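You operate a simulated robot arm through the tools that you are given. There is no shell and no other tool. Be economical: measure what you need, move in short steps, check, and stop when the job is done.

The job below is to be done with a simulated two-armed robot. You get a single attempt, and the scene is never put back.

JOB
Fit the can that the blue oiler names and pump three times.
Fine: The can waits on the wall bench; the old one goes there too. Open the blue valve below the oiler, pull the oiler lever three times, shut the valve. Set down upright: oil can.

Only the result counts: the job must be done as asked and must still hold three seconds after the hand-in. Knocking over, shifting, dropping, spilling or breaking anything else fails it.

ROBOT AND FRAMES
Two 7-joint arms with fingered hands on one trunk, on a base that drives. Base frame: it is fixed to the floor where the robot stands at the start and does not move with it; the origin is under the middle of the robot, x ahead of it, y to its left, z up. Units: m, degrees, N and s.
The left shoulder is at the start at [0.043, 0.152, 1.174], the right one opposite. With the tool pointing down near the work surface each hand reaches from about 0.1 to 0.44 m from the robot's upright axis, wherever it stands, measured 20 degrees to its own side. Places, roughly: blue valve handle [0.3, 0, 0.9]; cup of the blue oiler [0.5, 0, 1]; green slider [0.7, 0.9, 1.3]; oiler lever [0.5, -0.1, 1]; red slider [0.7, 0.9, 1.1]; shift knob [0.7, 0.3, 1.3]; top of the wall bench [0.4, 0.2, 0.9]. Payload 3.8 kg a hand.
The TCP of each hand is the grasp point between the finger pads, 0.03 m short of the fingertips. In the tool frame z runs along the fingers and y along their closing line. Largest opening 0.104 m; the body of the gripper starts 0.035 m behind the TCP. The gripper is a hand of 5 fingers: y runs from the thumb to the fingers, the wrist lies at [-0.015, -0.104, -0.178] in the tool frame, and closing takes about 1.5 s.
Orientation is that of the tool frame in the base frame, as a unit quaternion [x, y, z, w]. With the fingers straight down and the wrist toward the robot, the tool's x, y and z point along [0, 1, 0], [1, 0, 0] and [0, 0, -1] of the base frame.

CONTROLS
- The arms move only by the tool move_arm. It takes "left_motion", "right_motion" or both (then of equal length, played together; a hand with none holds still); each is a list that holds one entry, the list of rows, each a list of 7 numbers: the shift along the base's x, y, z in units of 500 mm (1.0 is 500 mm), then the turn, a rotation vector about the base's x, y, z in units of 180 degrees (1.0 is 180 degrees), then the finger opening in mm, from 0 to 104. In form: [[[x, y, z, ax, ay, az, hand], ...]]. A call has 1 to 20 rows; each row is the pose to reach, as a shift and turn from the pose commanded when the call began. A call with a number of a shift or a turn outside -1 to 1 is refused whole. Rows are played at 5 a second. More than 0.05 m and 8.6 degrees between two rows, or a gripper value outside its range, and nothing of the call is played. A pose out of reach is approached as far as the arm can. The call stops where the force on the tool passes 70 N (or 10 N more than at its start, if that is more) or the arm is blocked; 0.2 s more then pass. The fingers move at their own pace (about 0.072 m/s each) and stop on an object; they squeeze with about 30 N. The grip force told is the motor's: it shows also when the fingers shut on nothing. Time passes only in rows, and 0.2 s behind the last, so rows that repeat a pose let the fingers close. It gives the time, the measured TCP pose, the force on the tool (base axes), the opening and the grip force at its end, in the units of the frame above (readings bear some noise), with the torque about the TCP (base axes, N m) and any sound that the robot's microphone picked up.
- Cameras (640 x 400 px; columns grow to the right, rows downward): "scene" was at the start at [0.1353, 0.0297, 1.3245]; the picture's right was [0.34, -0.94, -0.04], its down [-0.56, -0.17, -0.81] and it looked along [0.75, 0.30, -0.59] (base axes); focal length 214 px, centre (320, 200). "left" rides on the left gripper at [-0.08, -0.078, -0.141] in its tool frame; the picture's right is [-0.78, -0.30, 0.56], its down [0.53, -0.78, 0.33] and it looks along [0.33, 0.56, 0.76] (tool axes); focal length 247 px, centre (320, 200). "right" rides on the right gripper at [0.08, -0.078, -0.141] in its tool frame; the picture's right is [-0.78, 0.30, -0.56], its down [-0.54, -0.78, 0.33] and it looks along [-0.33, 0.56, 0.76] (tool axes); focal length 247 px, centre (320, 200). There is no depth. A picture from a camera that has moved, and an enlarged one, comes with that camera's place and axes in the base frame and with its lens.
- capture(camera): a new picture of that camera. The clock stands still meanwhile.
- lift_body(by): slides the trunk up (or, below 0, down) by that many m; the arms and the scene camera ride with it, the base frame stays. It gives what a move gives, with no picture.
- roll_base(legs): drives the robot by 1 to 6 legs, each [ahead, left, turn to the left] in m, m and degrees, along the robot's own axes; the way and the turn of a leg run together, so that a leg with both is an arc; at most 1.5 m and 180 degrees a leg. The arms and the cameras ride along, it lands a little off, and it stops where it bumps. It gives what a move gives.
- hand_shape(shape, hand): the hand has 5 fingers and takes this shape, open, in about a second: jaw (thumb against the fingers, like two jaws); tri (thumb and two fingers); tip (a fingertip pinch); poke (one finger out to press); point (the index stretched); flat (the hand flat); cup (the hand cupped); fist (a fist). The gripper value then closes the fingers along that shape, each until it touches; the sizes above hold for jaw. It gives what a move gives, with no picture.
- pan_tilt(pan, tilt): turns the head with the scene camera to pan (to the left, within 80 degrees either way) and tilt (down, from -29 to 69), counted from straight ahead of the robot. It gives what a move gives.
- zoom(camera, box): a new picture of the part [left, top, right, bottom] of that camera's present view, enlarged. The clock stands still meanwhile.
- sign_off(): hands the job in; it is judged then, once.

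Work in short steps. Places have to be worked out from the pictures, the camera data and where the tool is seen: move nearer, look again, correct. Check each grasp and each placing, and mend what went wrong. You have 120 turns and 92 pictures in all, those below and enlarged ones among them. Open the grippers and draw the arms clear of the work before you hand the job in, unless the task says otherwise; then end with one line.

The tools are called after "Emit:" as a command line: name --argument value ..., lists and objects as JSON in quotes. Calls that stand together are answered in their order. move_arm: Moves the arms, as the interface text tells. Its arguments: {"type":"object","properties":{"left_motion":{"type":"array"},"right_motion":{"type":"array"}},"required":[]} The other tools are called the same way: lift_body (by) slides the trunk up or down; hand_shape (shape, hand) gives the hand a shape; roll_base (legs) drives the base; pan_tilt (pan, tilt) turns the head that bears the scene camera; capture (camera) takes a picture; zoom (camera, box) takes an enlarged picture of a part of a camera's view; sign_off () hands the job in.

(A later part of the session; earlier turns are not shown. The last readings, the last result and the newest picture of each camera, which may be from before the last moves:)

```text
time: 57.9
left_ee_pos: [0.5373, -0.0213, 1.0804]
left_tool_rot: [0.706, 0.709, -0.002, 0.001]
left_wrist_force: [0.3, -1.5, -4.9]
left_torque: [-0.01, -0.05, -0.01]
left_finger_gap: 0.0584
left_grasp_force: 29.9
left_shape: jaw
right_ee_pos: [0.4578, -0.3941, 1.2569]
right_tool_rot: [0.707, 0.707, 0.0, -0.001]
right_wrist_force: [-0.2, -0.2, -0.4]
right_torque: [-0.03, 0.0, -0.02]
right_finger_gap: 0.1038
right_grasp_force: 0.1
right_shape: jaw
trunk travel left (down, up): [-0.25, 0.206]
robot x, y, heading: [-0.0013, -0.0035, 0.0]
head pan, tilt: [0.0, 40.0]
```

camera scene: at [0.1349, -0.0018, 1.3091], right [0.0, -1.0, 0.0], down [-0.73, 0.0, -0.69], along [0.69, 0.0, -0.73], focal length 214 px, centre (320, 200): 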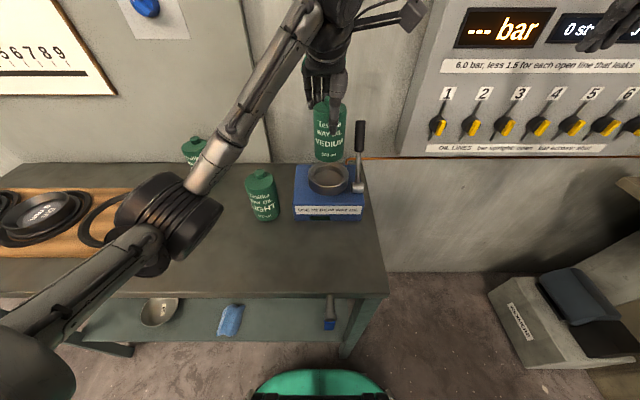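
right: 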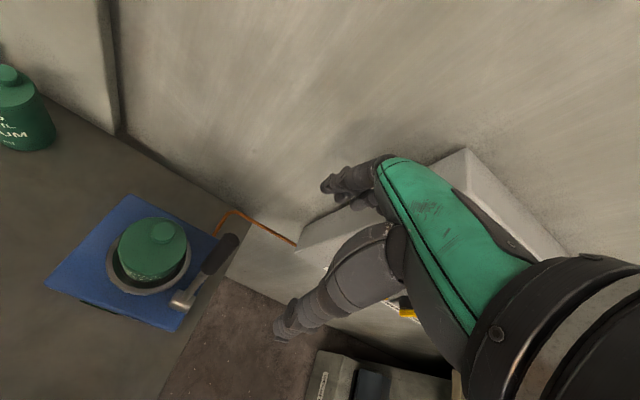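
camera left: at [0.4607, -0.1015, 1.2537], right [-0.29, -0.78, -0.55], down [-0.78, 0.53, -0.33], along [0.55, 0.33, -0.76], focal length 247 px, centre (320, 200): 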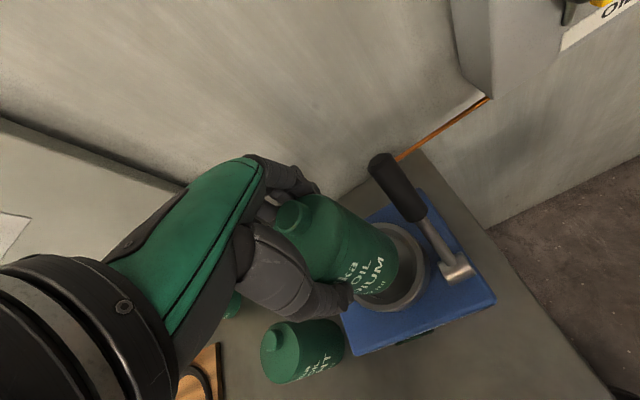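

No contact yet; further 12 mm.

Emit:
move_arm --left_motion '[[[0, 0, -0.008, 0, 0, 0, 40], [0, 0, -0.016, 0, 0, 0, 40], [0, 0, -0.024, 0, 0, 0, 40]]]'

```text
time: 58.7
left_ee_pos: [0.5376, -0.0224, 1.0703]
left_tool_rot: [0.706, 0.708, -0.002, 0.002]
left_wrist_force: [-0.5, 0.2, -5.3]
left_torque: [0.0, 0.02, 0.01]
left_finger_gap: 0.0582
left_grasp_force: 30.0
left_shape: jaw
right_ee_pos: [0.4579, -0.394, 1.2558]
right_tool_rot: [0.707, 0.708, 0.0, -0.001]
right_wrist_force: [-0.2, -0.2, -0.1]
right_torque: [-0.05, 0.03, -0.04]
right_finger_gap: 0.1036
right_grasp_force: 0.1
right_shape: jaw
trunk travel left (down, up): [-0.25, 0.206]
robot x, y, heading: [0.0051, 0.0012, -0.0]
head pan, tilt: [0.0, 40.0]
```

Past the former contact height without touching; I continue to about 1.060.

Emit:
move_arm --left_motion '[[[0, 0, -0.008, 0, 0, 0, 40], [0, 0, -0.014, 0, 0, 0, 40], [0, 0, -0.02, 0, 0, 0, 40]]]'

Emit:
zoom --camera "scene" --box '[280, 80, 380, 220]'

```text
time: 59.5
left_ee_pos: [0.5379, -0.0218, 1.0585]
left_tool_rot: [0.706, 0.708, -0.002, 0.0]
left_wrist_force: [0.0, -0.7, -5.2]
left_torque: [-0.02, -0.02, 0.01]
left_finger_gap: 0.0586
left_grasp_force: 30.1
left_shape: jaw
right_ee_pos: [0.458, -0.3951, 1.2559]
right_tool_rot: [0.707, 0.707, 0.0, -0.001]
right_wrist_force: [-0.2, 0.3, 0.5]
right_torque: [0.03, -0.04, 0.01]
right_finger_gap: 0.1036
right_grasp_force: 0.1
right_shape: jaw
trunk travel left (down, up): [-0.25, 0.206]
robot x, y, heading: [0.0021, -0.001, -0.1]
head pan, tilt: [0.0, 40.0]
```

```text
2.86 times, centred on (330, 150) of scene
camera zoom: at [0.1342, -0.0019, 1.3092], right [0.0, -1.0, 0.0], down [-0.73, 0.0, -0.69], along [0.69, 0.0, -0.73], focal length 613 px, centre (291, 343)
```

zoom: 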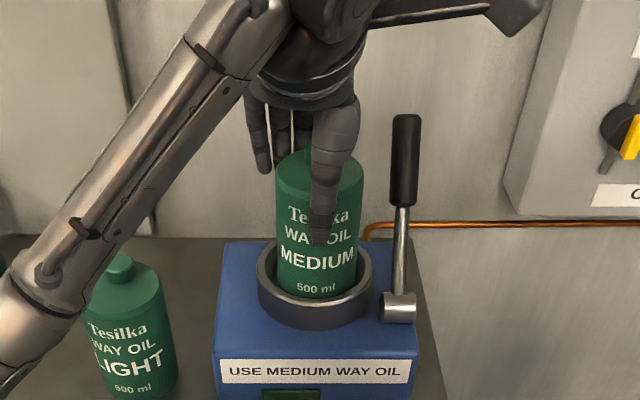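

The can is inside the ring. I lower the last millimetres to touch.

Emit:
move_arm --left_motion '[[[0, 0, -0.006, 0, 0, 0, 40], [0, 0, -0.01, 0, 0, 0, 40]]]'

```text
time: 60.1
left_ee_pos: [0.5362, -0.0213, 1.0555]
left_tool_rot: [0.706, 0.708, -0.001, 0.002]
left_wrist_force: [-0.8, -0.6, 4.5]
left_torque: [-0.01, -0.03, -0.02]
left_finger_gap: 0.0582
left_grasp_force: 30.1
left_shape: jaw
right_ee_pos: [0.4562, -0.3944, 1.2567]
right_tool_rot: [0.707, 0.707, 0.0, 0.0]
right_wrist_force: [-0.8, 0.6, 0.0]
right_torque: [0.01, -0.03, -0.04]
right_finger_gap: 0.1039
right_grasp_force: 0.0
right_shape: jaw
trunk travel left (down, up): [-0.25, 0.206]
robot x, y, heading: [0.0021, 0.0005, 0.2]
head pan, tilt: [0.0, 40.0]
```

Seated at TCP 1.0555, just as expected. I open, rise straight up, then withdraw the left hand to the left.

Emit:
move_arm --left_motion '[[[0, 0, 0, 0, 0, 0, 65], [0, 0, 0, 0, 0, 0, 80], [0, 0, 0, 0, 0, 0, 104], [0, 0, 0, 0, 0, 0, 104], [0, 0, 0, 0, 0, 0, 104], [0, 0, 0.05, 0, 0, 0, 104], [0, 0, 0.1, 0, 0, 0, 104], [0, 0, 0.18, 0, 0, 0, 104], [0, 0, 0.26, 0, 0, 0, 104], [0, 0, 0.34, 0, 0, 0, 104], [-0.02, 0.08, 0.4, 0, 0, 0, 104], [-0.04, 0.16, 0.46, 0, 0, 0, 104], [-0.06, 0.24, 0.5, 0, 0, 0, 104], [-0.08, 0.32, 0.52, 0, 0, 0, 104], [-0.1, 0.4, 0.54, 0, 0, 0, 104], [-0.11, 0.48, 0.55, 0, 0, 0, 104], [-0.12, 0.56, 0.56, 0, 0, 0, 104], [-0.12, 0.64, 0.56, 0, 0, 0, 104], [-0.12, 0.7, 0.56, 0, 0, 0, 104]]]'

Emit:
pan_tilt --pan -8 --tilt 50

Emit:
capture --camera "scene"

```text
refused: row 11 steps farther than a row can; nothing moved
```

```text
time: 60.9
left_ee_pos: [0.5358, -0.0207, 1.0553]
left_tool_rot: [0.706, 0.708, -0.002, 0.003]
left_wrist_force: [1.6, -0.5, 9.2]
left_torque: [-0.02, -0.13, 0.0]
left_finger_gap: 0.0584
left_grasp_force: 29.8
left_shape: jaw
right_ee_pos: [0.4561, -0.394, 1.2575]
right_tool_rot: [0.707, 0.707, 0.0, 0.0]
right_wrist_force: [-0.5, -0.8, 0.0]
right_torque: [0.02, 0.0, 0.01]
right_finger_gap: 0.1036
right_grasp_force: 0.1
right_shape: jaw
trunk travel left (down, up): [-0.25, 0.206]
robot x, y, heading: [-0.0018, 0.0014, 0.1]
head pan, tilt: [-8.0, 50.0]
```

```text
29 pictures are left
camera scene: at [0.1224, -0.0127, 1.2964], right [-0.14, -0.99, 0.02], down [-0.83, 0.11, -0.55], along [0.55, -0.09, -0.83], focal length 214 px, centre (320, 200)
```

scene: 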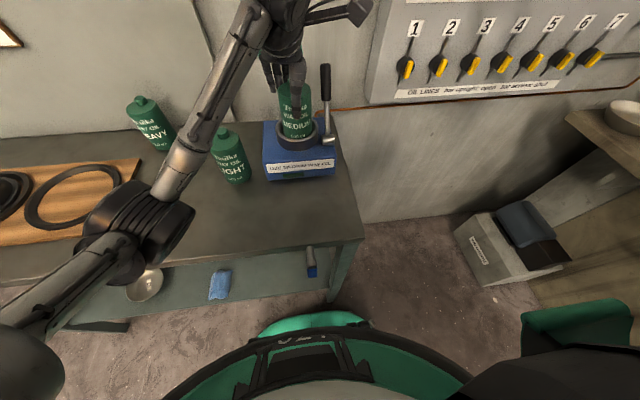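

A row was too long, so the hand has not released yet; I repeat with shorter rows.

Emit:
move_arm --left_motion '[[[0, 0, 0, 0, 0, 0, 65], [0, 0, 0, 0, 0, 0, 80], [0, 0, 0, 0, 0, 0, 104], [0, 0, 0, 0, 0, 0, 104], [0, 0, 0, 0, 0, 0, 104], [0, 0, 0.05, 0, 0, 0, 104], [0, 0, 0.1, 0, 0, 0, 104], [0, 0, 0.18, 0, 0, 0, 104], [0, 0, 0.26, 0, 0, 0, 104], [0, 0, 0.34, 0, 0, 0, 104], [-0.01, 0.07, 0.38, 0, 0, 0, 104], [-0.02, 0.14, 0.42, 0, 0, 0, 104], [-0.03, 0.22, 0.45, 0, 0, 0, 104], [-0.05, 0.3, 0.47, 0, 0, 0, 104], [-0.07, 0.38, 0.49, 0, 0, 0, 104], [-0.09, 0.46, 0.5, 0, 0, 0, 104], [-0.11, 0.54, 0.5, 0, 0, 0, 104], [-0.12, 0.62, 0.5, 0, 0, 0, 104], [-0.12, 0.7, 0.5, 0, 0, 0, 104]]]'

Emit:
capture --camera "scene"

Emit:
zoom --camera "scene" --box '[260, 50, 380, 290]'

```text
time: 64.8
left_ee_pos: [0.4766, 0.3304, 1.3037]
left_tool_rot: [0.707, 0.708, -0.002, 0.002]
left_wrist_force: [-0.9, 0.0, -0.2]
left_torque: [-0.01, 0.04, -0.01]
left_finger_gap: 0.1036
left_grasp_force: 0.1
left_shape: jaw
right_ee_pos: [0.4577, -0.3934, 1.2567]
right_tool_rot: [0.707, 0.707, 0.0, -0.001]
right_wrist_force: [0.3, 0.2, 0.5]
right_torque: [-0.02, 0.01, 0.0]
right_finger_gap: 0.1036
right_grasp_force: 0.1
right_shape: jaw
trunk travel left (down, up): [-0.25, 0.206]
robot x, y, heading: [-0.0029, -0.0001, 0.0]
head pan, tilt: [-8.0, 50.0]
```

```text
28 pictures are left
camera scene: at [0.1231, -0.0113, 1.2962], right [-0.14, -0.99, 0.02], down [-0.83, 0.11, -0.55], along [0.55, -0.09, -0.83], focal length 214 px, centre (320, 200)
```

scene: 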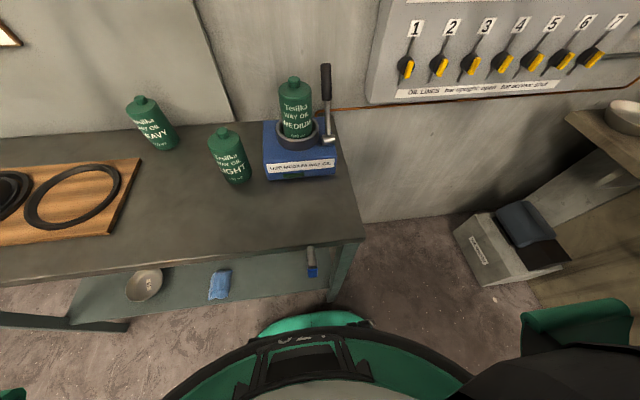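

```text
1.67 times, centred on (320, 170) of scene
camera zoom: at [0.1231, -0.0113, 1.2962], right [-0.14, -0.99, 0.02], down [-0.83, 0.11, -0.55], along [0.55, -0.09, -0.83], focal length 358 px, centre (320, 250)
```

zoom: 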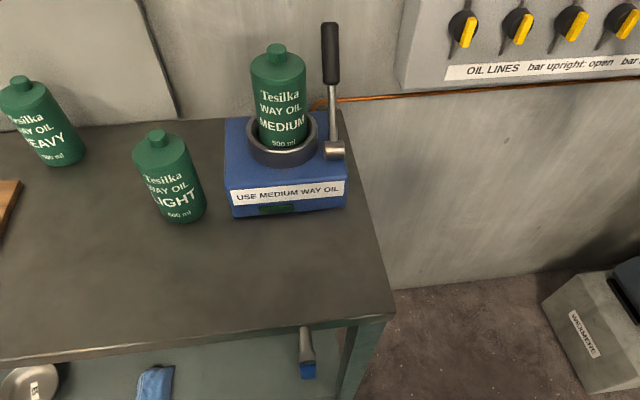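

MEDIUM sits upright in the cup, LIGHT upright on the bench. Next the valve under the bench edge: I back the base 0.3 m to see it from the front and have room for the hand.

Emit:
roll_base --legs '[[-0.3, 0, 0]]'

Emit:
pan_tilt --pan 0 --tilt 45

Emit:
zoom --camera "scene" --box '[270, 140, 390, 280]'

```text
time: 66.9
left_ee_pos: [0.1777, 0.3289, 1.3044]
left_tool_rot: [0.704, 0.71, -0.003, 0.001]
left_wrist_force: [0.6, -0.5, 0.2]
left_torque: [0.05, 0.01, -0.02]
left_finger_gap: 0.1041
left_grasp_force: 0.1
left_shape: jaw
right_ee_pos: [0.161, -0.3919, 1.257]
right_tool_rot: [0.705, 0.709, -0.002, -0.001]
right_wrist_force: [-0.1, 0.2, 0.3]
right_torque: [-0.02, 0.01, -0.02]
right_finger_gap: 0.1034
right_grasp_force: 0.1
right_shape: jaw
trunk travel left (down, up): [-0.25, 0.206]
robot x, y, heading: [-0.3012, 0.0008, 0.2]
head pan, tilt: [-8.0, 50.0]
```

```text
time: 67.6
left_ee_pos: [0.1756, 0.3281, 1.3048]
left_tool_rot: [0.705, 0.71, -0.002, 0.002]
left_wrist_force: [-0.2, 0.3, 0.1]
left_torque: [0.03, -0.01, -0.01]
left_finger_gap: 0.1038
left_grasp_force: 0.1
left_shape: jaw
right_ee_pos: [0.1595, -0.393, 1.2563]
right_tool_rot: [0.706, 0.709, 0.0, -0.001]
right_wrist_force: [0.4, -0.3, -0.5]
right_torque: [0.01, 0.01, -0.03]
right_finger_gap: 0.1035
right_grasp_force: 0.1
right_shape: jaw
trunk travel left (down, up): [-0.25, 0.206]
robot x, y, heading: [-0.3006, 0.0015, 0.3]
head pan, tilt: [0.0, 45.0]
```

```text
2.86 times, centred on (330, 210) of scene
camera zoom: at [-0.1707, -0.0019, 1.3026], right [0.0, -1.0, 0.0], down [-0.78, 0.0, -0.62], along [0.62, 0.0, -0.78], focal length 613 px, centre (291, 171)
```

zoom: 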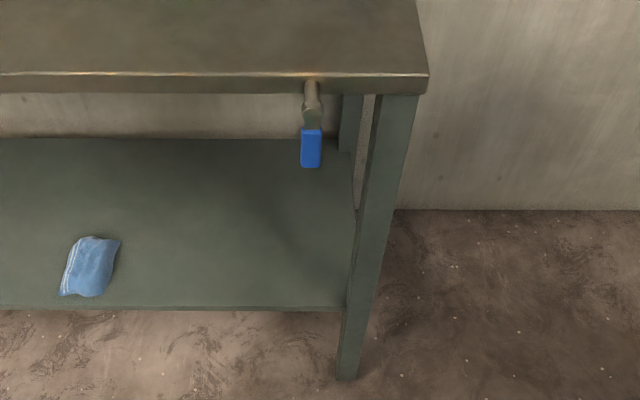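

The valve is a lever hanging below a stub at the bench edge, roughly (0.27, −0.02), blue grip z≈0.78–0.82. I bring the left hand's camera near it for an exact look.

Emit:
move_arm --left_motion '[[[-0.004, -0.06, -0.06, 0, 0, 0, 104], [-0.008, -0.12, -0.12, 0, 0, 0, 104], [-0.012, -0.18, -0.18, 0, 0, 0, 104], [-0.016, -0.24, -0.24, 0, 0, 0, 104], [-0.02, -0.3, -0.3, 0, 0, 0, 104], [-0.024, -0.36, -0.36, 0, 0, 0, 104], [-0.028, -0.42, -0.42, 0, 0, 0, 104], [-0.032, -0.48, -0.48, 0, 0, 0, 104], [-0.036, -0.54, -0.54, 0, 0, 0, 104], [-0.04, -0.6, -0.6, 0, 0, 0, 104], [-0.044, -0.66, -0.66, 0, 0, 0, 104], [-0.048, -0.72, -0.7, 0, 0, 0, 104], [-0.048, -0.766, -0.72, 0, 0, 0, 104]]]'

Emit:
capture --camera "left"

Emit:
capture --camera "scene"

```text
time: 70.4
left_ee_pos: [0.1522, -0.0554, 0.9453]
left_tool_rot: [0.705, 0.709, -0.001, 0.002]
left_wrist_force: [0.8, -0.2, -0.3]
left_torque: [0.03, 0.0, -0.03]
left_finger_gap: 0.1035
left_grasp_force: 0.1
left_shape: jaw
right_ee_pos: [0.159, -0.3933, 1.2557]
right_tool_rot: [0.705, 0.709, 0.0, -0.001]
right_wrist_force: [-0.8, -0.5, -0.4]
right_torque: [0.03, -0.03, -0.01]
right_finger_gap: 0.1039
right_grasp_force: 0.1
right_shape: jaw
trunk travel left (down, up): [-0.25, 0.206]
robot x, y, heading: [-0.302, -0.0008, 0.1]
head pan, tilt: [0.0, 45.0]
```

```text
25 pictures are left
camera left: at [0.0765, -0.136, 1.0877], right [-0.29, -0.78, -0.55], down [-0.78, 0.53, -0.33], along [0.55, 0.34, -0.76], focal length 247 px, centre (320, 200)
```

left: 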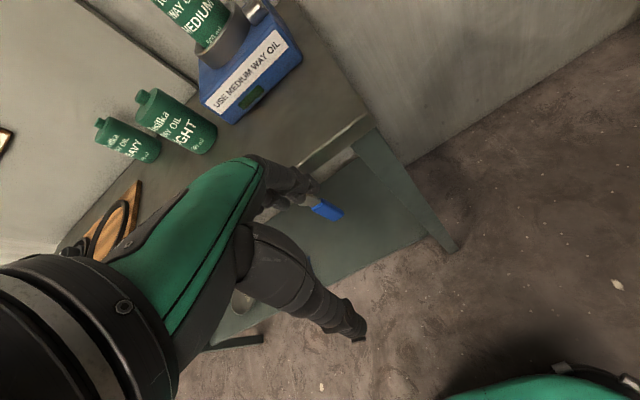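

```text
24 pictures are left
camera scene: at [-0.1703, -0.0028, 1.3025], right [0.0, -1.0, 0.0], down [-0.78, 0.0, -0.62], along [0.62, 0.0, -0.78], focal length 214 px, centre (320, 200)
```

scene: 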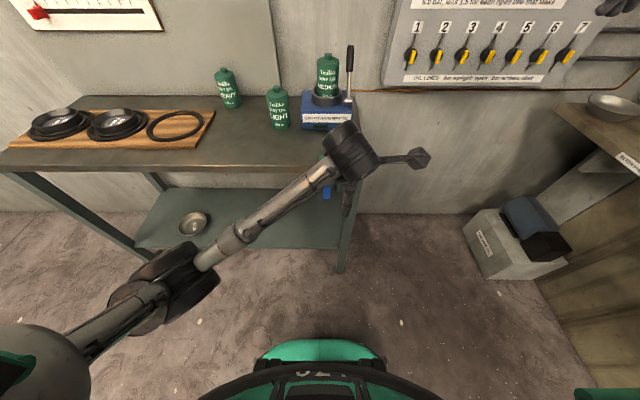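

Two views put the blue grip at about (0.248, −0.024), z 0.79–0.85, pivot just above. I lower the trunk 0.15 m, set the left hand to "poke", and turn it to point forward-down on the lever's left side, still clear of it.

Emit:
lift_body --by -0.15

Emit:
hand_shape --shape "poke" --hand "left"

Emit:
move_arm --left_motion '[[[-0.02, 0.03, 0, 0, -0.042, 0, 104], [-0.04, 0.06, 0, 0, -0.084, 0, 104], [-0.06, 0.09, 0, 0, -0.126, 0, 104], [-0.08, 0.12, 0, 0, -0.168, 0, 104], [-0.1, 0.15, 0, 0, -0.21, 0, 104], [-0.1, 0.18, 0, 0, -0.252, 0, 104], [-0.1, 0.2, 0, 0, -0.294, 0, 104], [-0.1, 0.2, 0, 0, -0.333, 0, 104]]]'

Emit:
capture --camera "scene"

Emit:
capture --camera "left"

```text
time: 72.1
left_ee_pos: [0.152, -0.0541, 0.7952]
left_tool_rot: [0.704, 0.71, -0.001, 0.001]
left_wrist_force: [1.1, -0.4, -0.5]
left_torque: [0.0, -0.03, 0.03]
left_finger_gap: 0.1035
left_grasp_force: 0.1
left_shape: jaw
right_ee_pos: [0.1587, -0.3935, 1.1065]
right_tool_rot: [0.705, 0.709, 0.0, 0.001]
right_wrist_force: [-0.6, 0.4, 0.8]
right_torque: [0.04, -0.06, 0.01]
right_finger_gap: 0.1039
right_grasp_force: 0.1
right_shape: jaw
trunk travel left (down, up): [-0.1, 0.356]
robot x, y, heading: [-0.2953, 0.0008, -0.0]
head pan, tilt: [0.0, 45.0]
```

```text
time: 73.0
left_ee_pos: [0.1535, -0.0534, 0.7952]
left_tool_rot: [0.705, 0.709, -0.002, 0.0]
left_wrist_force: [-0.2, 0.4, 0.3]
left_torque: [-0.03, -0.02, -0.01]
left_finger_gap: 0.0
left_grasp_force: 0.1
left_shape: poke
right_ee_pos: [0.1594, -0.3942, 1.1064]
right_tool_rot: [0.705, 0.709, 0.0, -0.001]
right_wrist_force: [0.9, 0.3, -0.9]
right_torque: [0.0, 0.0, -0.03]
right_finger_gap: 0.1034
right_grasp_force: 0.0
right_shape: jaw
trunk travel left (down, up): [-0.1, 0.356]
robot x, y, heading: [-0.3001, -0.0018, 0.1]
head pan, tilt: [0.0, 45.0]
```

```text
time: 74.8
left_ee_pos: [0.1021, 0.0465, 0.7943]
left_tool_rot: [0.611, 0.614, 0.351, 0.356]
left_wrist_force: [-0.3, -0.1, -0.5]
left_torque: [-0.01, 0.02, 0.02]
left_finger_gap: 0.0
left_grasp_force: 0.1
left_shape: poke
right_ee_pos: [0.159, -0.393, 1.107]
right_tool_rot: [0.706, 0.708, -0.001, -0.001]
right_wrist_force: [-0.3, -1.2, 0.0]
right_torque: [0.03, -0.02, -0.02]
right_finger_gap: 0.1037
right_grasp_force: 0.1
right_shape: jaw
trunk travel left (down, up): [-0.1, 0.356]
robot x, y, heading: [-0.2983, 0.0014, 0.1]
head pan, tilt: [0.0, 45.0]
```

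```text
23 pictures are left
camera scene: at [-0.0854, -0.0017, 1.1083], right [0.0, -1.0, 0.0], down [-0.9, 0.0, -0.44], along [0.44, 0.0, -0.9], focal length 214 px, centre (320, 200)
```

scene: 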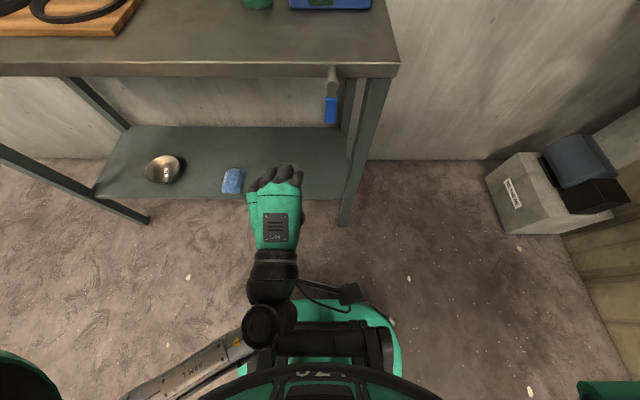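

```text
22 pictures are left
camera left: at [-0.058, -0.0345, 0.7998], right [0.33, -0.78, -0.53], down [-0.1, 0.53, -0.84], along [0.94, 0.33, 0.1], focal length 247 px, centre (320, 200)
```

left: 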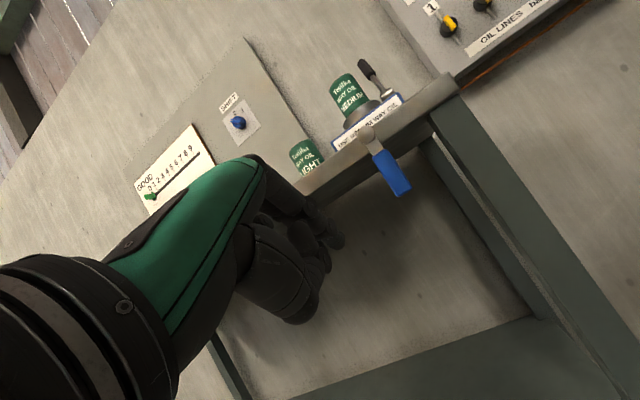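

Emit:
zoom --camera "scene" --box '[230, 60, 390, 260]'

```text
2.00 times, centred on (310, 160) of scene
camera zoom: at [-0.0854, -0.0017, 1.1083], right [0.0, -1.0, 0.0], down [-0.9, 0.0, -0.44], along [0.44, 0.0, -0.9], focal length 429 px, centre (340, 280)
```

zoom: 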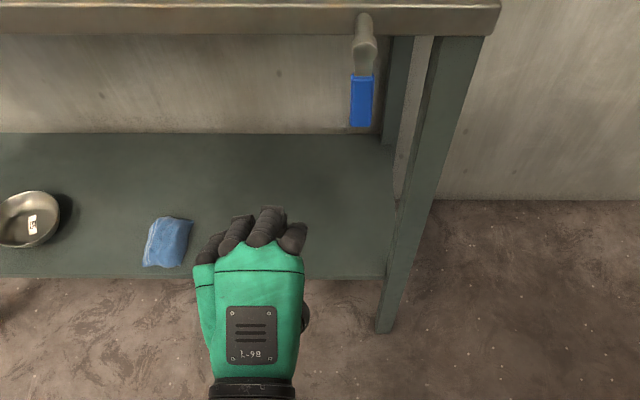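

The poke fingertip is about 3 cm ahead of the TCP. Lever: pivot ≈(0.25, −0.022, 0.867), grip down to z 0.785. I move the fingertip to the lever's left side at its lower part.

Emit:
move_arm --left_motion '[[[0.07, -0.008, 0.012, 0, 0, 0, 104], [0.14, -0.016, 0.024, 0, 0, 0, 104], [0.21, -0.024, 0.036, 0, 0, 0, 104], [0.274, -0.033, 0.048, 0, 0, 0, 104]]]'

Emit:
capture --camera "left"

Emit:
zoom --camera "scene" --box '[250, 30, 410, 190]'

```text
time: 75.8
left_ee_pos: [0.2408, 0.0294, 0.8176]
left_tool_rot: [0.611, 0.614, 0.351, 0.355]
left_wrist_force: [0.0, -0.1, 0.4]
left_torque: [-0.02, -0.01, 0.02]
left_finger_gap: 0.0002
left_grasp_force: 0.1
left_shape: poke
right_ee_pos: [0.1595, -0.393, 1.1059]
right_tool_rot: [0.706, 0.709, 0.0, -0.001]
right_wrist_force: [0.9, 0.2, 1.0]
right_torque: [-0.02, 0.02, 0.01]
right_finger_gap: 0.1037
right_grasp_force: 0.1
right_shape: jaw
trunk travel left (down, up): [-0.1, 0.356]
robot x, y, heading: [-0.3004, -0.0014, 0.6]
head pan, tilt: [0.0, 45.0]
```

```text
20 pictures are left
camera left: at [0.0805, -0.052, 0.8232], right [0.33, -0.78, -0.53], down [-0.1, 0.53, -0.84], along [0.94, 0.33, 0.1], focal length 247 px, centre (320, 200)
```

left: 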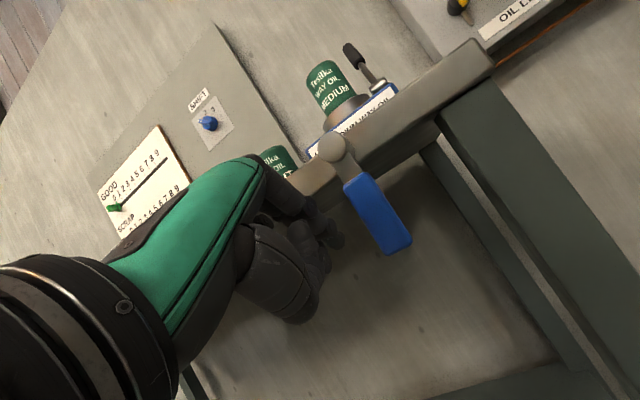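

```text
2.50 times, centred on (330, 110) of scene
camera zoom: at [-0.0848, -0.0019, 1.1082], right [0.0, -1.0, 0.0], down [-0.9, 0.0, -0.44], along [0.44, 0.0, -0.9], focal length 536 px, centre (295, 425)
```

zoom: 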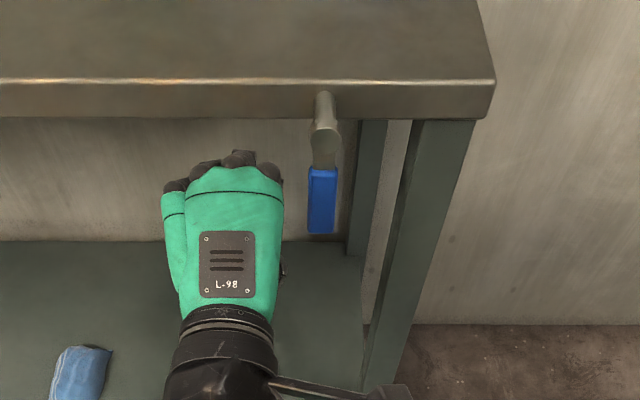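

Refined: pivot (0.248, −0.022, 0.866), grip tip z 0.785. I sweep right gently to just past first contact and read the force.

Emit:
move_arm --left_motion '[[[0, -0.04, 0, 0, 0, 0, 104], [0, -0.063, 0, 0, 0, 0, 104], [0, -0.076, 0, 0, 0, 0, 104], [0, -0.09, 0, 0, 0, 0, 104], [0, -0.1, 0, 0, 0, 0, 104]]]'

Emit:
capture --camera "left"

```text
time: 77.1
left_ee_pos: [0.2421, 0.0055, 0.8192]
left_tool_rot: [0.596, 0.626, 0.368, 0.342]
left_wrist_force: [-7.7, 31.8, 14.0]
left_torque: [-0.21, -0.09, 0.04]
left_finger_gap: 0.0001
left_grasp_force: 0.0
left_shape: poke
right_ee_pos: [0.1619, -0.3866, 1.1078]
right_tool_rot: [0.703, 0.711, 0.0, -0.001]
right_wrist_force: [-0.6, -1.0, 0.0]
right_torque: [0.04, 0.0, 0.01]
right_finger_gap: 0.1035
right_grasp_force: 0.0
right_shape: jaw
trunk travel left (down, up): [-0.1, 0.356]
robot x, y, heading: [-0.2973, 0.0003, 0.7]
head pan, tilt: [0.0, 45.0]
stopped in row 5 (left hand): the force on the tool passed its limit at 71 N (the readings are from after the stop); the commanded pose is now the measured one
```

```text
18 pictures are left
camera left: at [0.0864, -0.0842, 0.8225], right [0.38, -0.75, -0.54], down [-0.12, 0.54, -0.83], along [0.92, 0.38, 0.11], focal length 247 px, centre (320, 200)
```

left: 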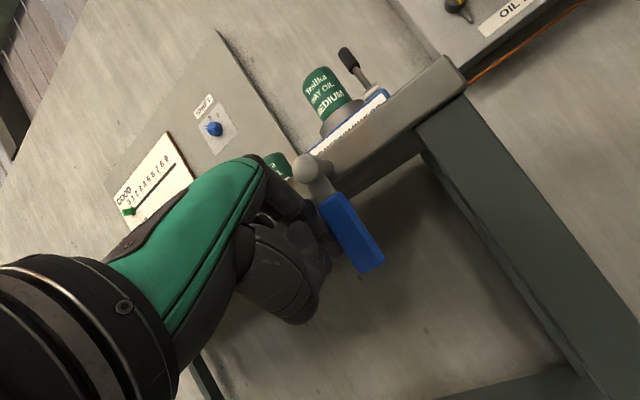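

Pushing right meets a hard stop (71 N), so the lever must swing to the left. I withdraw the left hand and bring the right hand, in "poke", to the lever's right side.

Emit:
hand_shape --shape "poke" --hand "right"

Emit:
move_arm --left_motion '[[[0, 0.05, 0, 0, 0, 0, 104], [-0.08, 0.07, 0, 0, 0, 0, 104], [-0.16, 0.1, 0, 0, 0, 0, 104], [-0.24, 0.14, 0.01, 0, 0, 0, 104], [-0.284, 0.2, 0.02, 0, 0, 0, 104], [-0.284, 0.28, 0.03, 0, 0, 0, 104], [-0.284, 0.36, 0.05, 0, 0, 0, 104], [-0.284, 0.44, 0.06, 0, 0, 0, 104], [-0.284, 0.46, 0.06, 0, 0, 0, 104]]]' --right_motion '[[[-0.013, 0.043, -0.068, 0, -0.037, 0, 104], [-0.026, 0.086, -0.136, 0, -0.074, 0, 104], [-0.039, 0.129, -0.204, 0, -0.111, 0, 104], [-0.052, 0.172, -0.272, 0, -0.148, 0, 104], [-0.065, 0.215, -0.34, 0, -0.185, 0, 104], [-0.078, 0.258, -0.408, 0, -0.222, 0, 104], [-0.091, 0.301, -0.476, 0, -0.259, 0, 104], [-0.104, 0.344, -0.544, 0, -0.296, 0, 104], [-0.118, 0.386, -0.6, 0, -0.333, 0, 104]]]'

Emit:
capture --camera "right"

```text
time: 78.0
left_ee_pos: [0.2411, 0.0051, 0.8191]
left_tool_rot: [0.599, 0.624, 0.364, 0.346]
left_wrist_force: [-6.5, 39.3, 14.9]
left_torque: [-0.25, -0.13, 0.13]
left_finger_gap: 0.0
left_grasp_force: 0.2
left_shape: poke
right_ee_pos: [0.1589, -0.3841, 1.1099]
right_tool_rot: [0.704, 0.711, -0.001, 0.002]
right_wrist_force: [0.3, -0.6, -1.0]
right_torque: [0.02, 0.0, -0.02]
right_finger_gap: 0.0001
right_grasp_force: 0.0
right_shape: poke
trunk travel left (down, up): [-0.1, 0.356]
robot x, y, heading: [-0.2997, -0.0027, 0.4]
head pan, tilt: [0.0, 45.0]
```

```text
time: 80.0
left_ee_pos: [0.1332, 0.2223, 0.7864]
left_tool_rot: [0.603, 0.62, 0.364, 0.345]
left_wrist_force: [-0.4, 1.0, 0.2]
left_torque: [-0.01, 0.02, -0.01]
left_finger_gap: 0.0
left_grasp_force: 0.0
left_shape: poke
left hand out of reach, approached as far as the arm can: row 5, 6, 7, 8, 9
right_ee_pos: [0.178, -0.324, 0.8635]
right_tool_rot: [0.595, 0.651, 0.342, 0.324]
right_wrist_force: [-0.6, -0.5, 0.8]
right_torque: [0.01, 0.03, 0.01]
right_finger_gap: 0.0
right_grasp_force: 0.0
right_shape: poke
right hand out of reach, approached as far as the arm can: row 4, 5, 6, 7, 8, 9
trunk travel left (down, up): [-0.1, 0.356]
robot x, y, heading: [-0.3023, 0.0011, 0.5]
head pan, tilt: [0.0, 45.0]
```

```text
17 pictures are left
camera right: at [0.0111, -0.2575, 0.8756], right [-0.23, -0.79, 0.57], down [-0.11, -0.56, -0.82], along [0.97, -0.25, 0.04], focal length 247 px, centre (320, 200)
```

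right: 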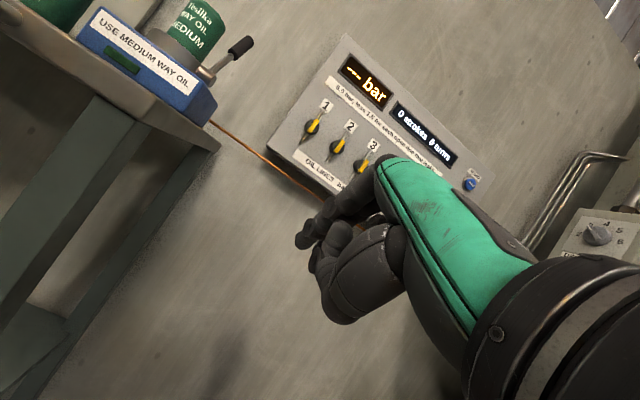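

The right arm stopped short near the body, at (0.178, −0.324, 0.864). I move 8 cm ahead and see from which pose the command counts.

Emit:
move_arm --right_motion '[[[0.08, 0, 0, 0, 0, 0, 104], [0.16, 0, 0, 0, 0, 0, 104]]]'

```text
time: 80.6
left_ee_pos: [0.1332, 0.2231, 0.7866]
left_tool_rot: [0.604, 0.62, 0.363, 0.345]
left_wrist_force: [0.4, 1.0, -0.1]
left_torque: [0.0, 0.0, 0.04]
left_finger_gap: 0.0004
left_grasp_force: 0.0
left_shape: poke
right_ee_pos: [0.22, -0.3479, 0.8807]
right_tool_rot: [0.596, 0.651, 0.341, 0.323]
right_wrist_force: [-0.2, -0.9, -0.1]
right_torque: [0.0, -0.01, -0.01]
right_finger_gap: 0.0
right_grasp_force: 0.1
right_shape: poke
right hand out of reach, approached as far as the arm can: row 1, 2
trunk travel left (down, up): [-0.1, 0.356]
robot x, y, heading: [-0.2996, -0.0016, 0.6]
head pan, tilt: [0.0, 45.0]
```

Emit:
move_arm --right_motion '[[[0.04, 0.06, 0, 0, 0, 0, 104], [0.08, 0.12, 0, 0, 0, 0, 104], [0.1, 0.18, 0, 0, 0, 0, 104]]]'

```text
time: 81.4
left_ee_pos: [0.1344, 0.2236, 0.7863]
left_tool_rot: [0.603, 0.621, 0.364, 0.345]
left_wrist_force: [0.2, 0.0, -0.6]
left_torque: [0.03, -0.02, 0.01]
left_finger_gap: 0.0001
left_grasp_force: 0.0
left_shape: poke
right_ee_pos: [0.2203, -0.3301, 0.904]
right_tool_rot: [0.595, 0.652, 0.341, 0.323]
right_wrist_force: [0.4, 0.7, 0.2]
right_torque: [0.02, 0.0, 0.0]
right_finger_gap: 0.0001
right_grasp_force: 0.1
right_shape: poke
right hand out of reach, approached as far as the arm can: row 1, 2, 3
trunk travel left (down, up): [-0.1, 0.356]
robot x, y, heading: [-0.2954, -0.0027, 0.7]
head pan, tilt: [0.0, 45.0]
```

The right arm is caught against a joint limit. I turn the tool back down while raising it, then repeat the way the left arm took: first to the midline, then turn.

Emit:
move_arm --right_motion '[[[0, 0, 0.04, 0, 0.04, 0, 104], [0, 0, 0.08, 0, 0.08, 0, 104], [-0.01, 0, 0.12, 0, 0.12, 0, 104], [-0.02, 0, 0.18, 0, 0.16, 0, 104], [-0.03, 0, 0.24, 0, 0.2, 0, 104], [-0.04, 0, 0.3, 0, 0.24, 0, 104], [-0.05, 0, 0.36, 0, 0.28, 0, 104], [-0.06, 0, 0.42, 0, 0.32, 0, 104], [-0.06, 0, 0.44, 0, 0.333, 0, 104]]]'

```text
time: 83.4
left_ee_pos: [0.1343, 0.2225, 0.7847]
left_tool_rot: [0.603, 0.621, 0.364, 0.344]
left_wrist_force: [-0.2, 0.3, -0.6]
left_torque: [-0.01, -0.01, -0.01]
left_finger_gap: 0.0003
left_grasp_force: 0.0
left_shape: poke
right_ee_pos: [0.1896, -0.3301, 1.1243]
right_tool_rot: [0.686, 0.726, -0.002, -0.047]
right_wrist_force: [-0.1, 0.7, 0.2]
right_torque: [0.01, -0.03, 0.0]
right_finger_gap: 0.0
right_grasp_force: 0.0
right_shape: poke
trunk travel left (down, up): [-0.1, 0.356]
robot x, y, heading: [-0.2989, 0.0029, 0.5]
head pan, tilt: [0.0, 45.0]
```

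The command counts from the measured pose. I move the right hand, tool down, to the midline at (0.152, 0.02, 0.90), correcting its small tilt.

Emit:
move_arm --right_motion '[[[-0.008, 0.07, -0.045, -0.002, -0.002, -0.002, 104], [-0.016, 0.14, -0.09, -0.004, -0.004, -0.004, 104], [-0.024, 0.21, -0.135, -0.006, -0.007, -0.006, 104], [-0.032, 0.28, -0.18, -0.008, -0.009, -0.008, 104], [-0.04, 0.35, -0.225, -0.01, -0.011, -0.01, 104], [-0.048, 0.42, -0.27, -0.012, -0.013, -0.012, 104], [-0.056, 0.49, -0.315, -0.014, -0.016, -0.014, 104], [-0.064, 0.56, -0.36, -0.017, -0.018, -0.016, 104], [-0.07, 0.63, -0.405, -0.02, -0.022, -0.018, 104], [-0.076, 0.7, -0.45, -0.02, -0.022, -0.018, 104]]]'

```text
time: 85.6
left_ee_pos: [0.1348, 0.223, 0.787]
left_tool_rot: [0.603, 0.621, 0.363, 0.345]
left_wrist_force: [-0.1, -0.1, -0.6]
left_torque: [0.02, 0.02, -0.02]
left_finger_gap: 0.0001
left_grasp_force: 0.0
left_shape: poke
right_ee_pos: [0.1526, 0.0222, 0.8996]
right_tool_rot: [0.708, 0.706, 0.001, 0.001]
right_wrist_force: [1.1, 0.4, 0.1]
right_torque: [0.03, 0.02, 0.01]
right_finger_gap: 0.0
right_grasp_force: 0.0
right_shape: poke
trunk travel left (down, up): [-0.1, 0.356]
robot x, y, heading: [-0.3009, -0.0027, 0.6]
head pan, tilt: [0.0, 45.0]
```

Reached cleanly. Now I turn it 60° forward while moving to (0.10, −0.07, 0.81).

Emit:
move_arm --right_motion '[[[-0.015, -0.02, -0.02, 0, -0.037, 0, 104], [-0.03, -0.04, -0.04, 0, -0.074, 0, 104], [-0.045, -0.06, -0.06, 0, -0.111, 0, 104], [-0.06, -0.08, -0.08, 0, -0.148, 0, 104], [-0.075, -0.1, -0.1, 0, -0.185, 0, 104], [-0.09, -0.12, -0.12, 0, -0.222, 0, 104], [-0.1, -0.14, -0.14, 0, -0.259, 0, 104], [-0.1, -0.16, -0.16, 0, -0.296, 0, 104], [-0.1, -0.18, -0.18, 0, -0.333, 0, 104]]]'

Emit:
capture --camera "right"

```text
time: 87.6
left_ee_pos: [0.135, 0.223, 0.7853]
left_tool_rot: [0.604, 0.62, 0.363, 0.344]
left_wrist_force: [-0.2, 0.0, 0.1]
left_torque: [0.02, 0.01, 0.04]
left_finger_gap: 0.0
left_grasp_force: 0.1
left_shape: poke
right_ee_pos: [0.1407, -0.0638, 0.8308]
right_tool_rot: [0.627, 0.607, 0.345, 0.345]
right_wrist_force: [-0.5, -0.1, -0.6]
right_torque: [0.01, 0.02, -0.04]
right_finger_gap: 0.0
right_grasp_force: 0.2
right_shape: poke
right hand out of reach, approached as far as the arm can: row 4, 5, 6, 7, 8, 9
trunk travel left (down, up): [-0.1, 0.356]
robot x, y, heading: [-0.3003, -0.0014, 0.6]
head pan, tilt: [0.0, 45.0]
```

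```text
16 pictures are left
camera right: at [-0.0185, 0.0206, 0.8388], right [-0.34, -0.78, 0.53], down [-0.14, -0.52, -0.84], along [0.93, -0.36, 0.07], focal length 247 px, centre (320, 200)
```

right: 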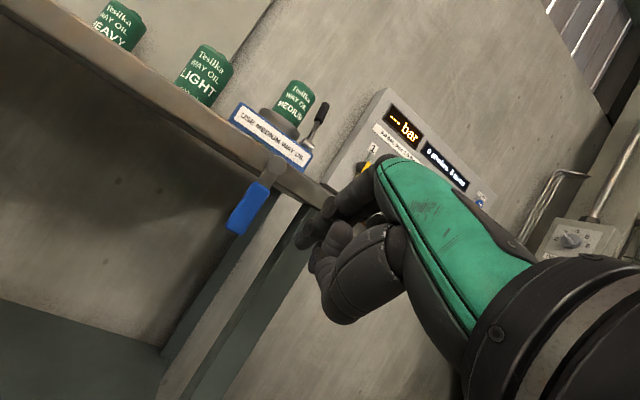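

In position on the lever's right side. I go forward, touch the lever and push left about 20° as a test.

Emit:
move_arm --right_motion '[[[0.07, -0.02, -0.01, 0, 0, 0, 104], [0.14, -0.022, -0.02, 0, 0, 0, 104], [0.2, -0.022, -0.026, 0, 0, 0, 104], [0.2, 0.02, -0.026, 0, 0, 0, 104], [0.2, 0.044, -0.027, 0, 0, 0, 104], [0.2, 0.064, -0.028, 0, 0, 0, 104], [0.2, 0.084, -0.03, 0, 0, 0, 104]]]'

Emit:
capture --camera "right"

```text
time: 89.2
left_ee_pos: [0.1349, 0.2226, 0.7852]
left_tool_rot: [0.603, 0.621, 0.364, 0.344]
left_wrist_force: [0.1, -0.2, -0.6]
left_torque: [-0.01, 0.01, -0.03]
left_finger_gap: 0.0
left_grasp_force: 0.1
left_shape: poke
right_ee_pos: [0.2409, -0.016, 0.8179]
right_tool_rot: [0.613, 0.612, 0.352, 0.354]
right_wrist_force: [-4.6, -1.2, -1.0]
right_torque: [-0.01, -0.03, 0.06]
right_finger_gap: 0.0001
right_grasp_force: 0.2
right_shape: poke
right hand out of reach, approached as far as the arm can: row 1, 2, 3, 4, 5, 6
trunk travel left (down, up): [-0.1, 0.356]
robot x, y, heading: [-0.2984, -0.0026, 0.3]
head pan, tilt: [0.0, 45.0]
```

```text
15 pictures are left
camera right: at [0.0803, 0.0643, 0.8211], right [-0.34, -0.77, 0.54], down [-0.1, -0.54, -0.84], along [0.94, -0.34, 0.1], focal length 247 px, centre (320, 200)
```

right: 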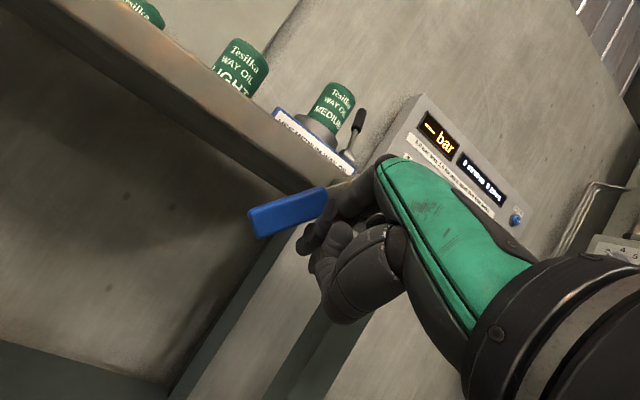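

The lever yields (about 40° now, light force). I continue the arc up toward 90° and a bit beyond until it meets its stop.

Emit:
move_arm --right_motion '[[[0, 0.024, -0.003, 0, 0, 0, 104], [0, 0.048, -0.004, 0, 0, 0, 104], [0, 0.064, 0.004, 0, 0, 0, 104], [0, 0.08, 0.016, 0, 0, 0, 104], [0, 0.092, 0.03, 0, 0, 0, 104], [0, 0.1, 0.044, 0, 0, 0, 104], [0, 0.106, 0.06, 0, 0, 0, 104]]]'

Emit:
capture --camera "right"

```text
time: 90.8
left_ee_pos: [0.1328, 0.2241, 0.7863]
left_tool_rot: [0.603, 0.621, 0.364, 0.345]
left_wrist_force: [0.5, 0.4, -0.6]
left_torque: [-0.03, -0.02, -0.01]
left_finger_gap: 0.0
left_grasp_force: 0.0
left_shape: poke
right_ee_pos: [0.2365, 0.0412, 0.8489]
right_tool_rot: [0.611, 0.615, 0.353, 0.352]
right_wrist_force: [-21.3, 3.1, -12.4]
right_torque: [0.02, 0.02, -0.09]
right_finger_gap: 0.0002
right_grasp_force: 0.0
right_shape: poke
trunk travel left (down, up): [-0.1, 0.356]
robot x, y, heading: [-0.2987, 0.0033, 0.6]
head pan, tilt: [0.0, 45.0]
```

```text
14 pictures are left
camera right: at [0.0757, 0.1201, 0.8512], right [-0.33, -0.78, 0.54], down [-0.1, -0.54, -0.84], along [0.94, -0.33, 0.1], focal length 247 px, centre (320, 200)
```

right: 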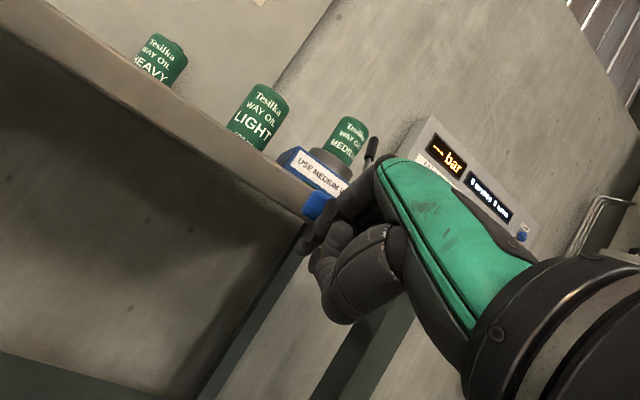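

The tip of the lever is now at (y 0.058, z 0.866) — horizontal, 90°. I ease the finger back 1 cm in x (it rubs the bench edge) and press up slightly to confirm the stop.

Emit:
move_arm --right_motion '[[[-0.016, 0, 0, 0, 0, 0, 104], [-0.016, 0, 0.01, 0, 0, 0, 104], [-0.016, 0, 0.018, 0, 0, 0, 104]]]'

```text
time: 91.6
left_ee_pos: [0.1349, 0.2222, 0.7862]
left_tool_rot: [0.603, 0.62, 0.363, 0.345]
left_wrist_force: [0.2, -0.8, -0.3]
left_torque: [-0.03, 0.0, -0.03]
left_finger_gap: 0.0
left_grasp_force: 0.0
left_shape: poke
right_ee_pos: [0.2315, 0.0373, 0.8592]
right_tool_rot: [0.612, 0.612, 0.355, 0.354]
right_wrist_force: [-13.2, 0.0, -7.0]
right_torque: [0.0, 0.19, -0.11]
right_finger_gap: 0.0002
right_grasp_force: 0.1
right_shape: poke
trunk travel left (down, up): [-0.1, 0.356]
robot x, y, heading: [-0.3025, -0.0028, 0.4]
head pan, tilt: [0.0, 45.0]
```

I withdraw the right hand straight back and check the lever in the scene camera.

Emit:
move_arm --right_motion '[[[-0.04, 0, -0.016, 0, 0, 0, 104], [-0.12, 0, -0.03, 0, 0, 0, 104], [-0.19, -0.03, -0.04, 0, 0, 0, 104]]]'

Emit:
zoom --camera "scene" --box '[250, 30, 410, 190]'

```text
time: 92.4
left_ee_pos: [0.1335, 0.2229, 0.7869]
left_tool_rot: [0.603, 0.621, 0.364, 0.345]
left_wrist_force: [0.1, 0.1, -1.2]
left_torque: [0.01, 0.0, 0.02]
left_finger_gap: 0.0
left_grasp_force: 0.1
left_shape: poke
right_ee_pos: [0.1422, 0.019, 0.841]
right_tool_rot: [0.621, 0.608, 0.349, 0.35]
right_wrist_force: [-0.8, -0.8, 0.5]
right_torque: [0.03, 0.0, 0.0]
right_finger_gap: 0.0001
right_grasp_force: 0.0
right_shape: poke
right hand out of reach, approached as far as the arm can: row 3
trunk travel left (down, up): [-0.1, 0.356]
robot x, y, heading: [-0.2978, -0.0012, 0.5]
head pan, tilt: [0.0, 45.0]
```

```text
2.50 times, centred on (330, 110) of scene
camera zoom: at [-0.0871, -0.003, 1.1075], right [-0.03, -1.0, 0.01], down [-0.9, 0.02, -0.43], along [0.42, -0.03, -0.9], focal length 536 px, centre (295, 425)
```

zoom: 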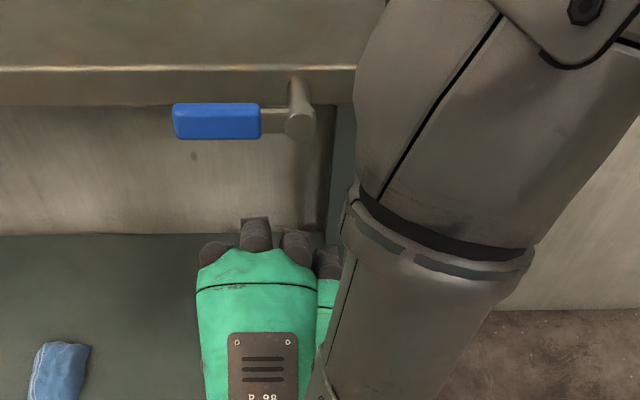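

The lever is fully horizontal: the valve is open. Now for the oiler lever I triangulate the pivot at (0.504, −0.089, 0.967) and handle top at (0.584, −0.09, 1.083), leaning away. I raise both hands back to tool-down above bench height before driving forward.

Emit:
move_arm --left_motion '[[[0, 0.01, 0.06, 0, 0.037, 0, 104], [0, 0.02, 0.12, 0, 0.074, 0, 104], [0, 0.03, 0.18, 0, 0.111, 0, 104], [0, 0.04, 0.24, 0, 0.148, 0, 104], [0, 0.05, 0.32, 0, 0.185, 0, 104], [0, 0.06, 0.4, 0, 0.222, 0, 104], [0, 0.08, 0.48, 0, 0.259, 0, 104], [0, 0.1, 0.56, 0, 0.296, 0, 104], [0, 0.12, 0.64, 0, 0.333, 0, 104], [0, 0.14, 0.7, 0, 0.333, 0, 104]]]' --right_motion '[[[0, -0.01, 0.06, 0, 0.037, 0, 104], [0, -0.03, 0.12, 0, 0.074, 0, 104], [0, -0.05, 0.18, 0, 0.111, 0, 104], [0, -0.08, 0.24, 0, 0.148, 0, 104], [0, -0.11, 0.3, 0, 0.185, 0, 104], [0, -0.14, 0.36, 0, 0.222, 0, 104], [0, -0.18, 0.42, 0, 0.259, 0, 104], [0, -0.22, 0.48, 0, 0.296, 0, 104], [0, -0.26, 0.54, 0, 0.333, 0, 104], [0, -0.3, 0.6, 0, 0.333, 0, 104]]]'

Emit:
hand_shape --shape "jaw" --hand "right"

Emit:
lift_body --by 0.15

```text
time: 94.6
left_ee_pos: [0.134, 0.294, 1.1381]
left_tool_rot: [0.704, 0.71, 0.014, -0.012]
left_wrist_force: [-0.4, -0.6, 0.8]
left_torque: [0.02, -0.01, 0.05]
left_finger_gap: 0.0
left_grasp_force: 0.1
left_shape: poke
left hand out of reach, approached as far as the arm can: row 1, 2, 3, 4, 5, 6
right_ee_pos: [0.1404, -0.1298, 1.1438]
right_tool_rot: [0.708, 0.706, 0.0, 0.0]
right_wrist_force: [0.0, -0.2, 0.4]
right_torque: [0.02, -0.03, -0.02]
right_finger_gap: 0.0
right_grasp_force: 0.1
right_shape: poke
right hand out of reach, approached as far as the arm can: row 3, 4
trunk travel left (down, up): [-0.1, 0.356]
robot x, y, heading: [-0.3005, 0.0002, 0.7]
head pan, tilt: [0.0, 45.0]
```

```text
time: 95.5
left_ee_pos: [0.1356, 0.2932, 1.1368]
left_tool_rot: [0.705, 0.709, 0.013, -0.013]
left_wrist_force: [0.5, -0.2, 0.6]
left_torque: [0.01, -0.02, -0.02]
left_finger_gap: 0.0003
left_grasp_force: 0.0
left_shape: poke
right_ee_pos: [0.1408, -0.1286, 1.1422]
right_tool_rot: [0.707, 0.707, -0.001, 0.001]
right_wrist_force: [-0.1, -0.9, 0.3]
right_torque: [0.01, 0.03, -0.03]
right_finger_gap: 0.104
right_grasp_force: 0.0
right_shape: jaw
trunk travel left (down, up): [-0.1, 0.356]
robot x, y, heading: [-0.3, 0.0038, 0.6]
head pan, tilt: [0.0, 45.0]
```

```text
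time: 97.2
left_ee_pos: [0.1357, 0.294, 1.2871]
left_tool_rot: [0.705, 0.709, 0.012, -0.013]
left_wrist_force: [0.6, -0.1, -0.5]
left_torque: [0.02, -0.02, -0.01]
left_finger_gap: 0.0
left_grasp_force: 0.0
left_shape: poke
right_ee_pos: [0.1418, -0.1283, 1.2918]
right_tool_rot: [0.708, 0.706, -0.001, 0.0]
right_wrist_force: [0.2, 0.0, -0.3]
right_torque: [0.01, -0.01, -0.01]
right_finger_gap: 0.104
right_grasp_force: 0.0
right_shape: jaw
trunk travel left (down, up): [-0.25, 0.206]
robot x, y, heading: [-0.3001, 0.0006, 0.5]
head pan, tilt: [0.0, 45.0]
```

I drive forward 0.28 m and look.

Emit:
roll_base --legs '[[0.28, 0, -0.5]]'

Emit:
pan_tilt --pan -8 --tilt 35

Emit:
zoom --camera "scene" --box '[230, 100, 390, 240]'

```text
time: 99.2
left_ee_pos: [0.4164, 0.2923, 1.2881]
left_tool_rot: [0.707, 0.707, 0.014, -0.012]
left_wrist_force: [0.1, 0.2, 0.1]
left_torque: [-0.01, 0.03, 0.03]
left_finger_gap: 0.0
left_grasp_force: 0.0
left_shape: poke
right_ee_pos: [0.419, -0.1298, 1.2931]
right_tool_rot: [0.71, 0.705, -0.001, 0.001]
right_wrist_force: [-0.7, -0.2, -0.5]
right_torque: [-0.04, 0.0, 0.0]
right_finger_gap: 0.104
right_grasp_force: 0.0
right_shape: jaw
trunk travel left (down, up): [-0.25, 0.206]
robot x, y, heading: [-0.0165, -0.0005, -0.0]
head pan, tilt: [0.0, 45.0]
```

```text
time: 99.9
left_ee_pos: [0.4181, 0.292, 1.2866]
left_tool_rot: [0.707, 0.707, 0.013, -0.012]
left_wrist_force: [-0.4, 0.3, -0.8]
left_torque: [-0.01, 0.01, 0.01]
left_finger_gap: 0.0
left_grasp_force: 0.1
left_shape: poke
right_ee_pos: [0.4227, -0.1291, 1.2926]
right_tool_rot: [0.71, 0.704, 0.0, 0.002]
right_wrist_force: [0.5, 0.2, 0.3]
right_torque: [0.0, -0.01, 0.0]
right_finger_gap: 0.1039
right_grasp_force: 0.0
right_shape: jaw
trunk travel left (down, up): [-0.25, 0.206]
robot x, y, heading: [-0.0197, 0.0004, 0.4]
head pan, tilt: [-8.0, 35.0]
```

```text
2.86 times, centred on (310, 170) of scene
camera zoom: at [0.1184, -0.0119, 1.3165], right [-0.14, -0.99, 0.02], down [-0.66, 0.08, -0.75], along [0.74, -0.11, -0.66], focal length 613 px, centre (349, 286)
```

zoom: 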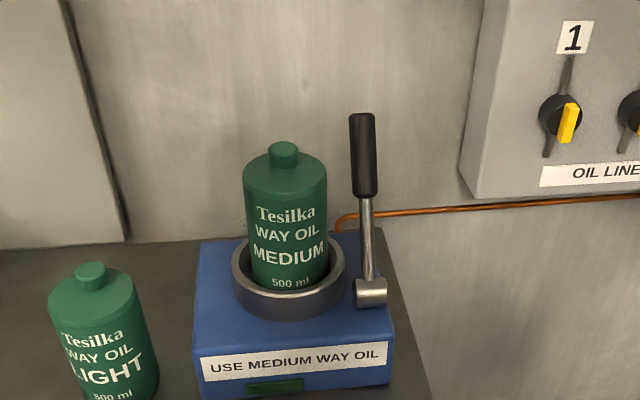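

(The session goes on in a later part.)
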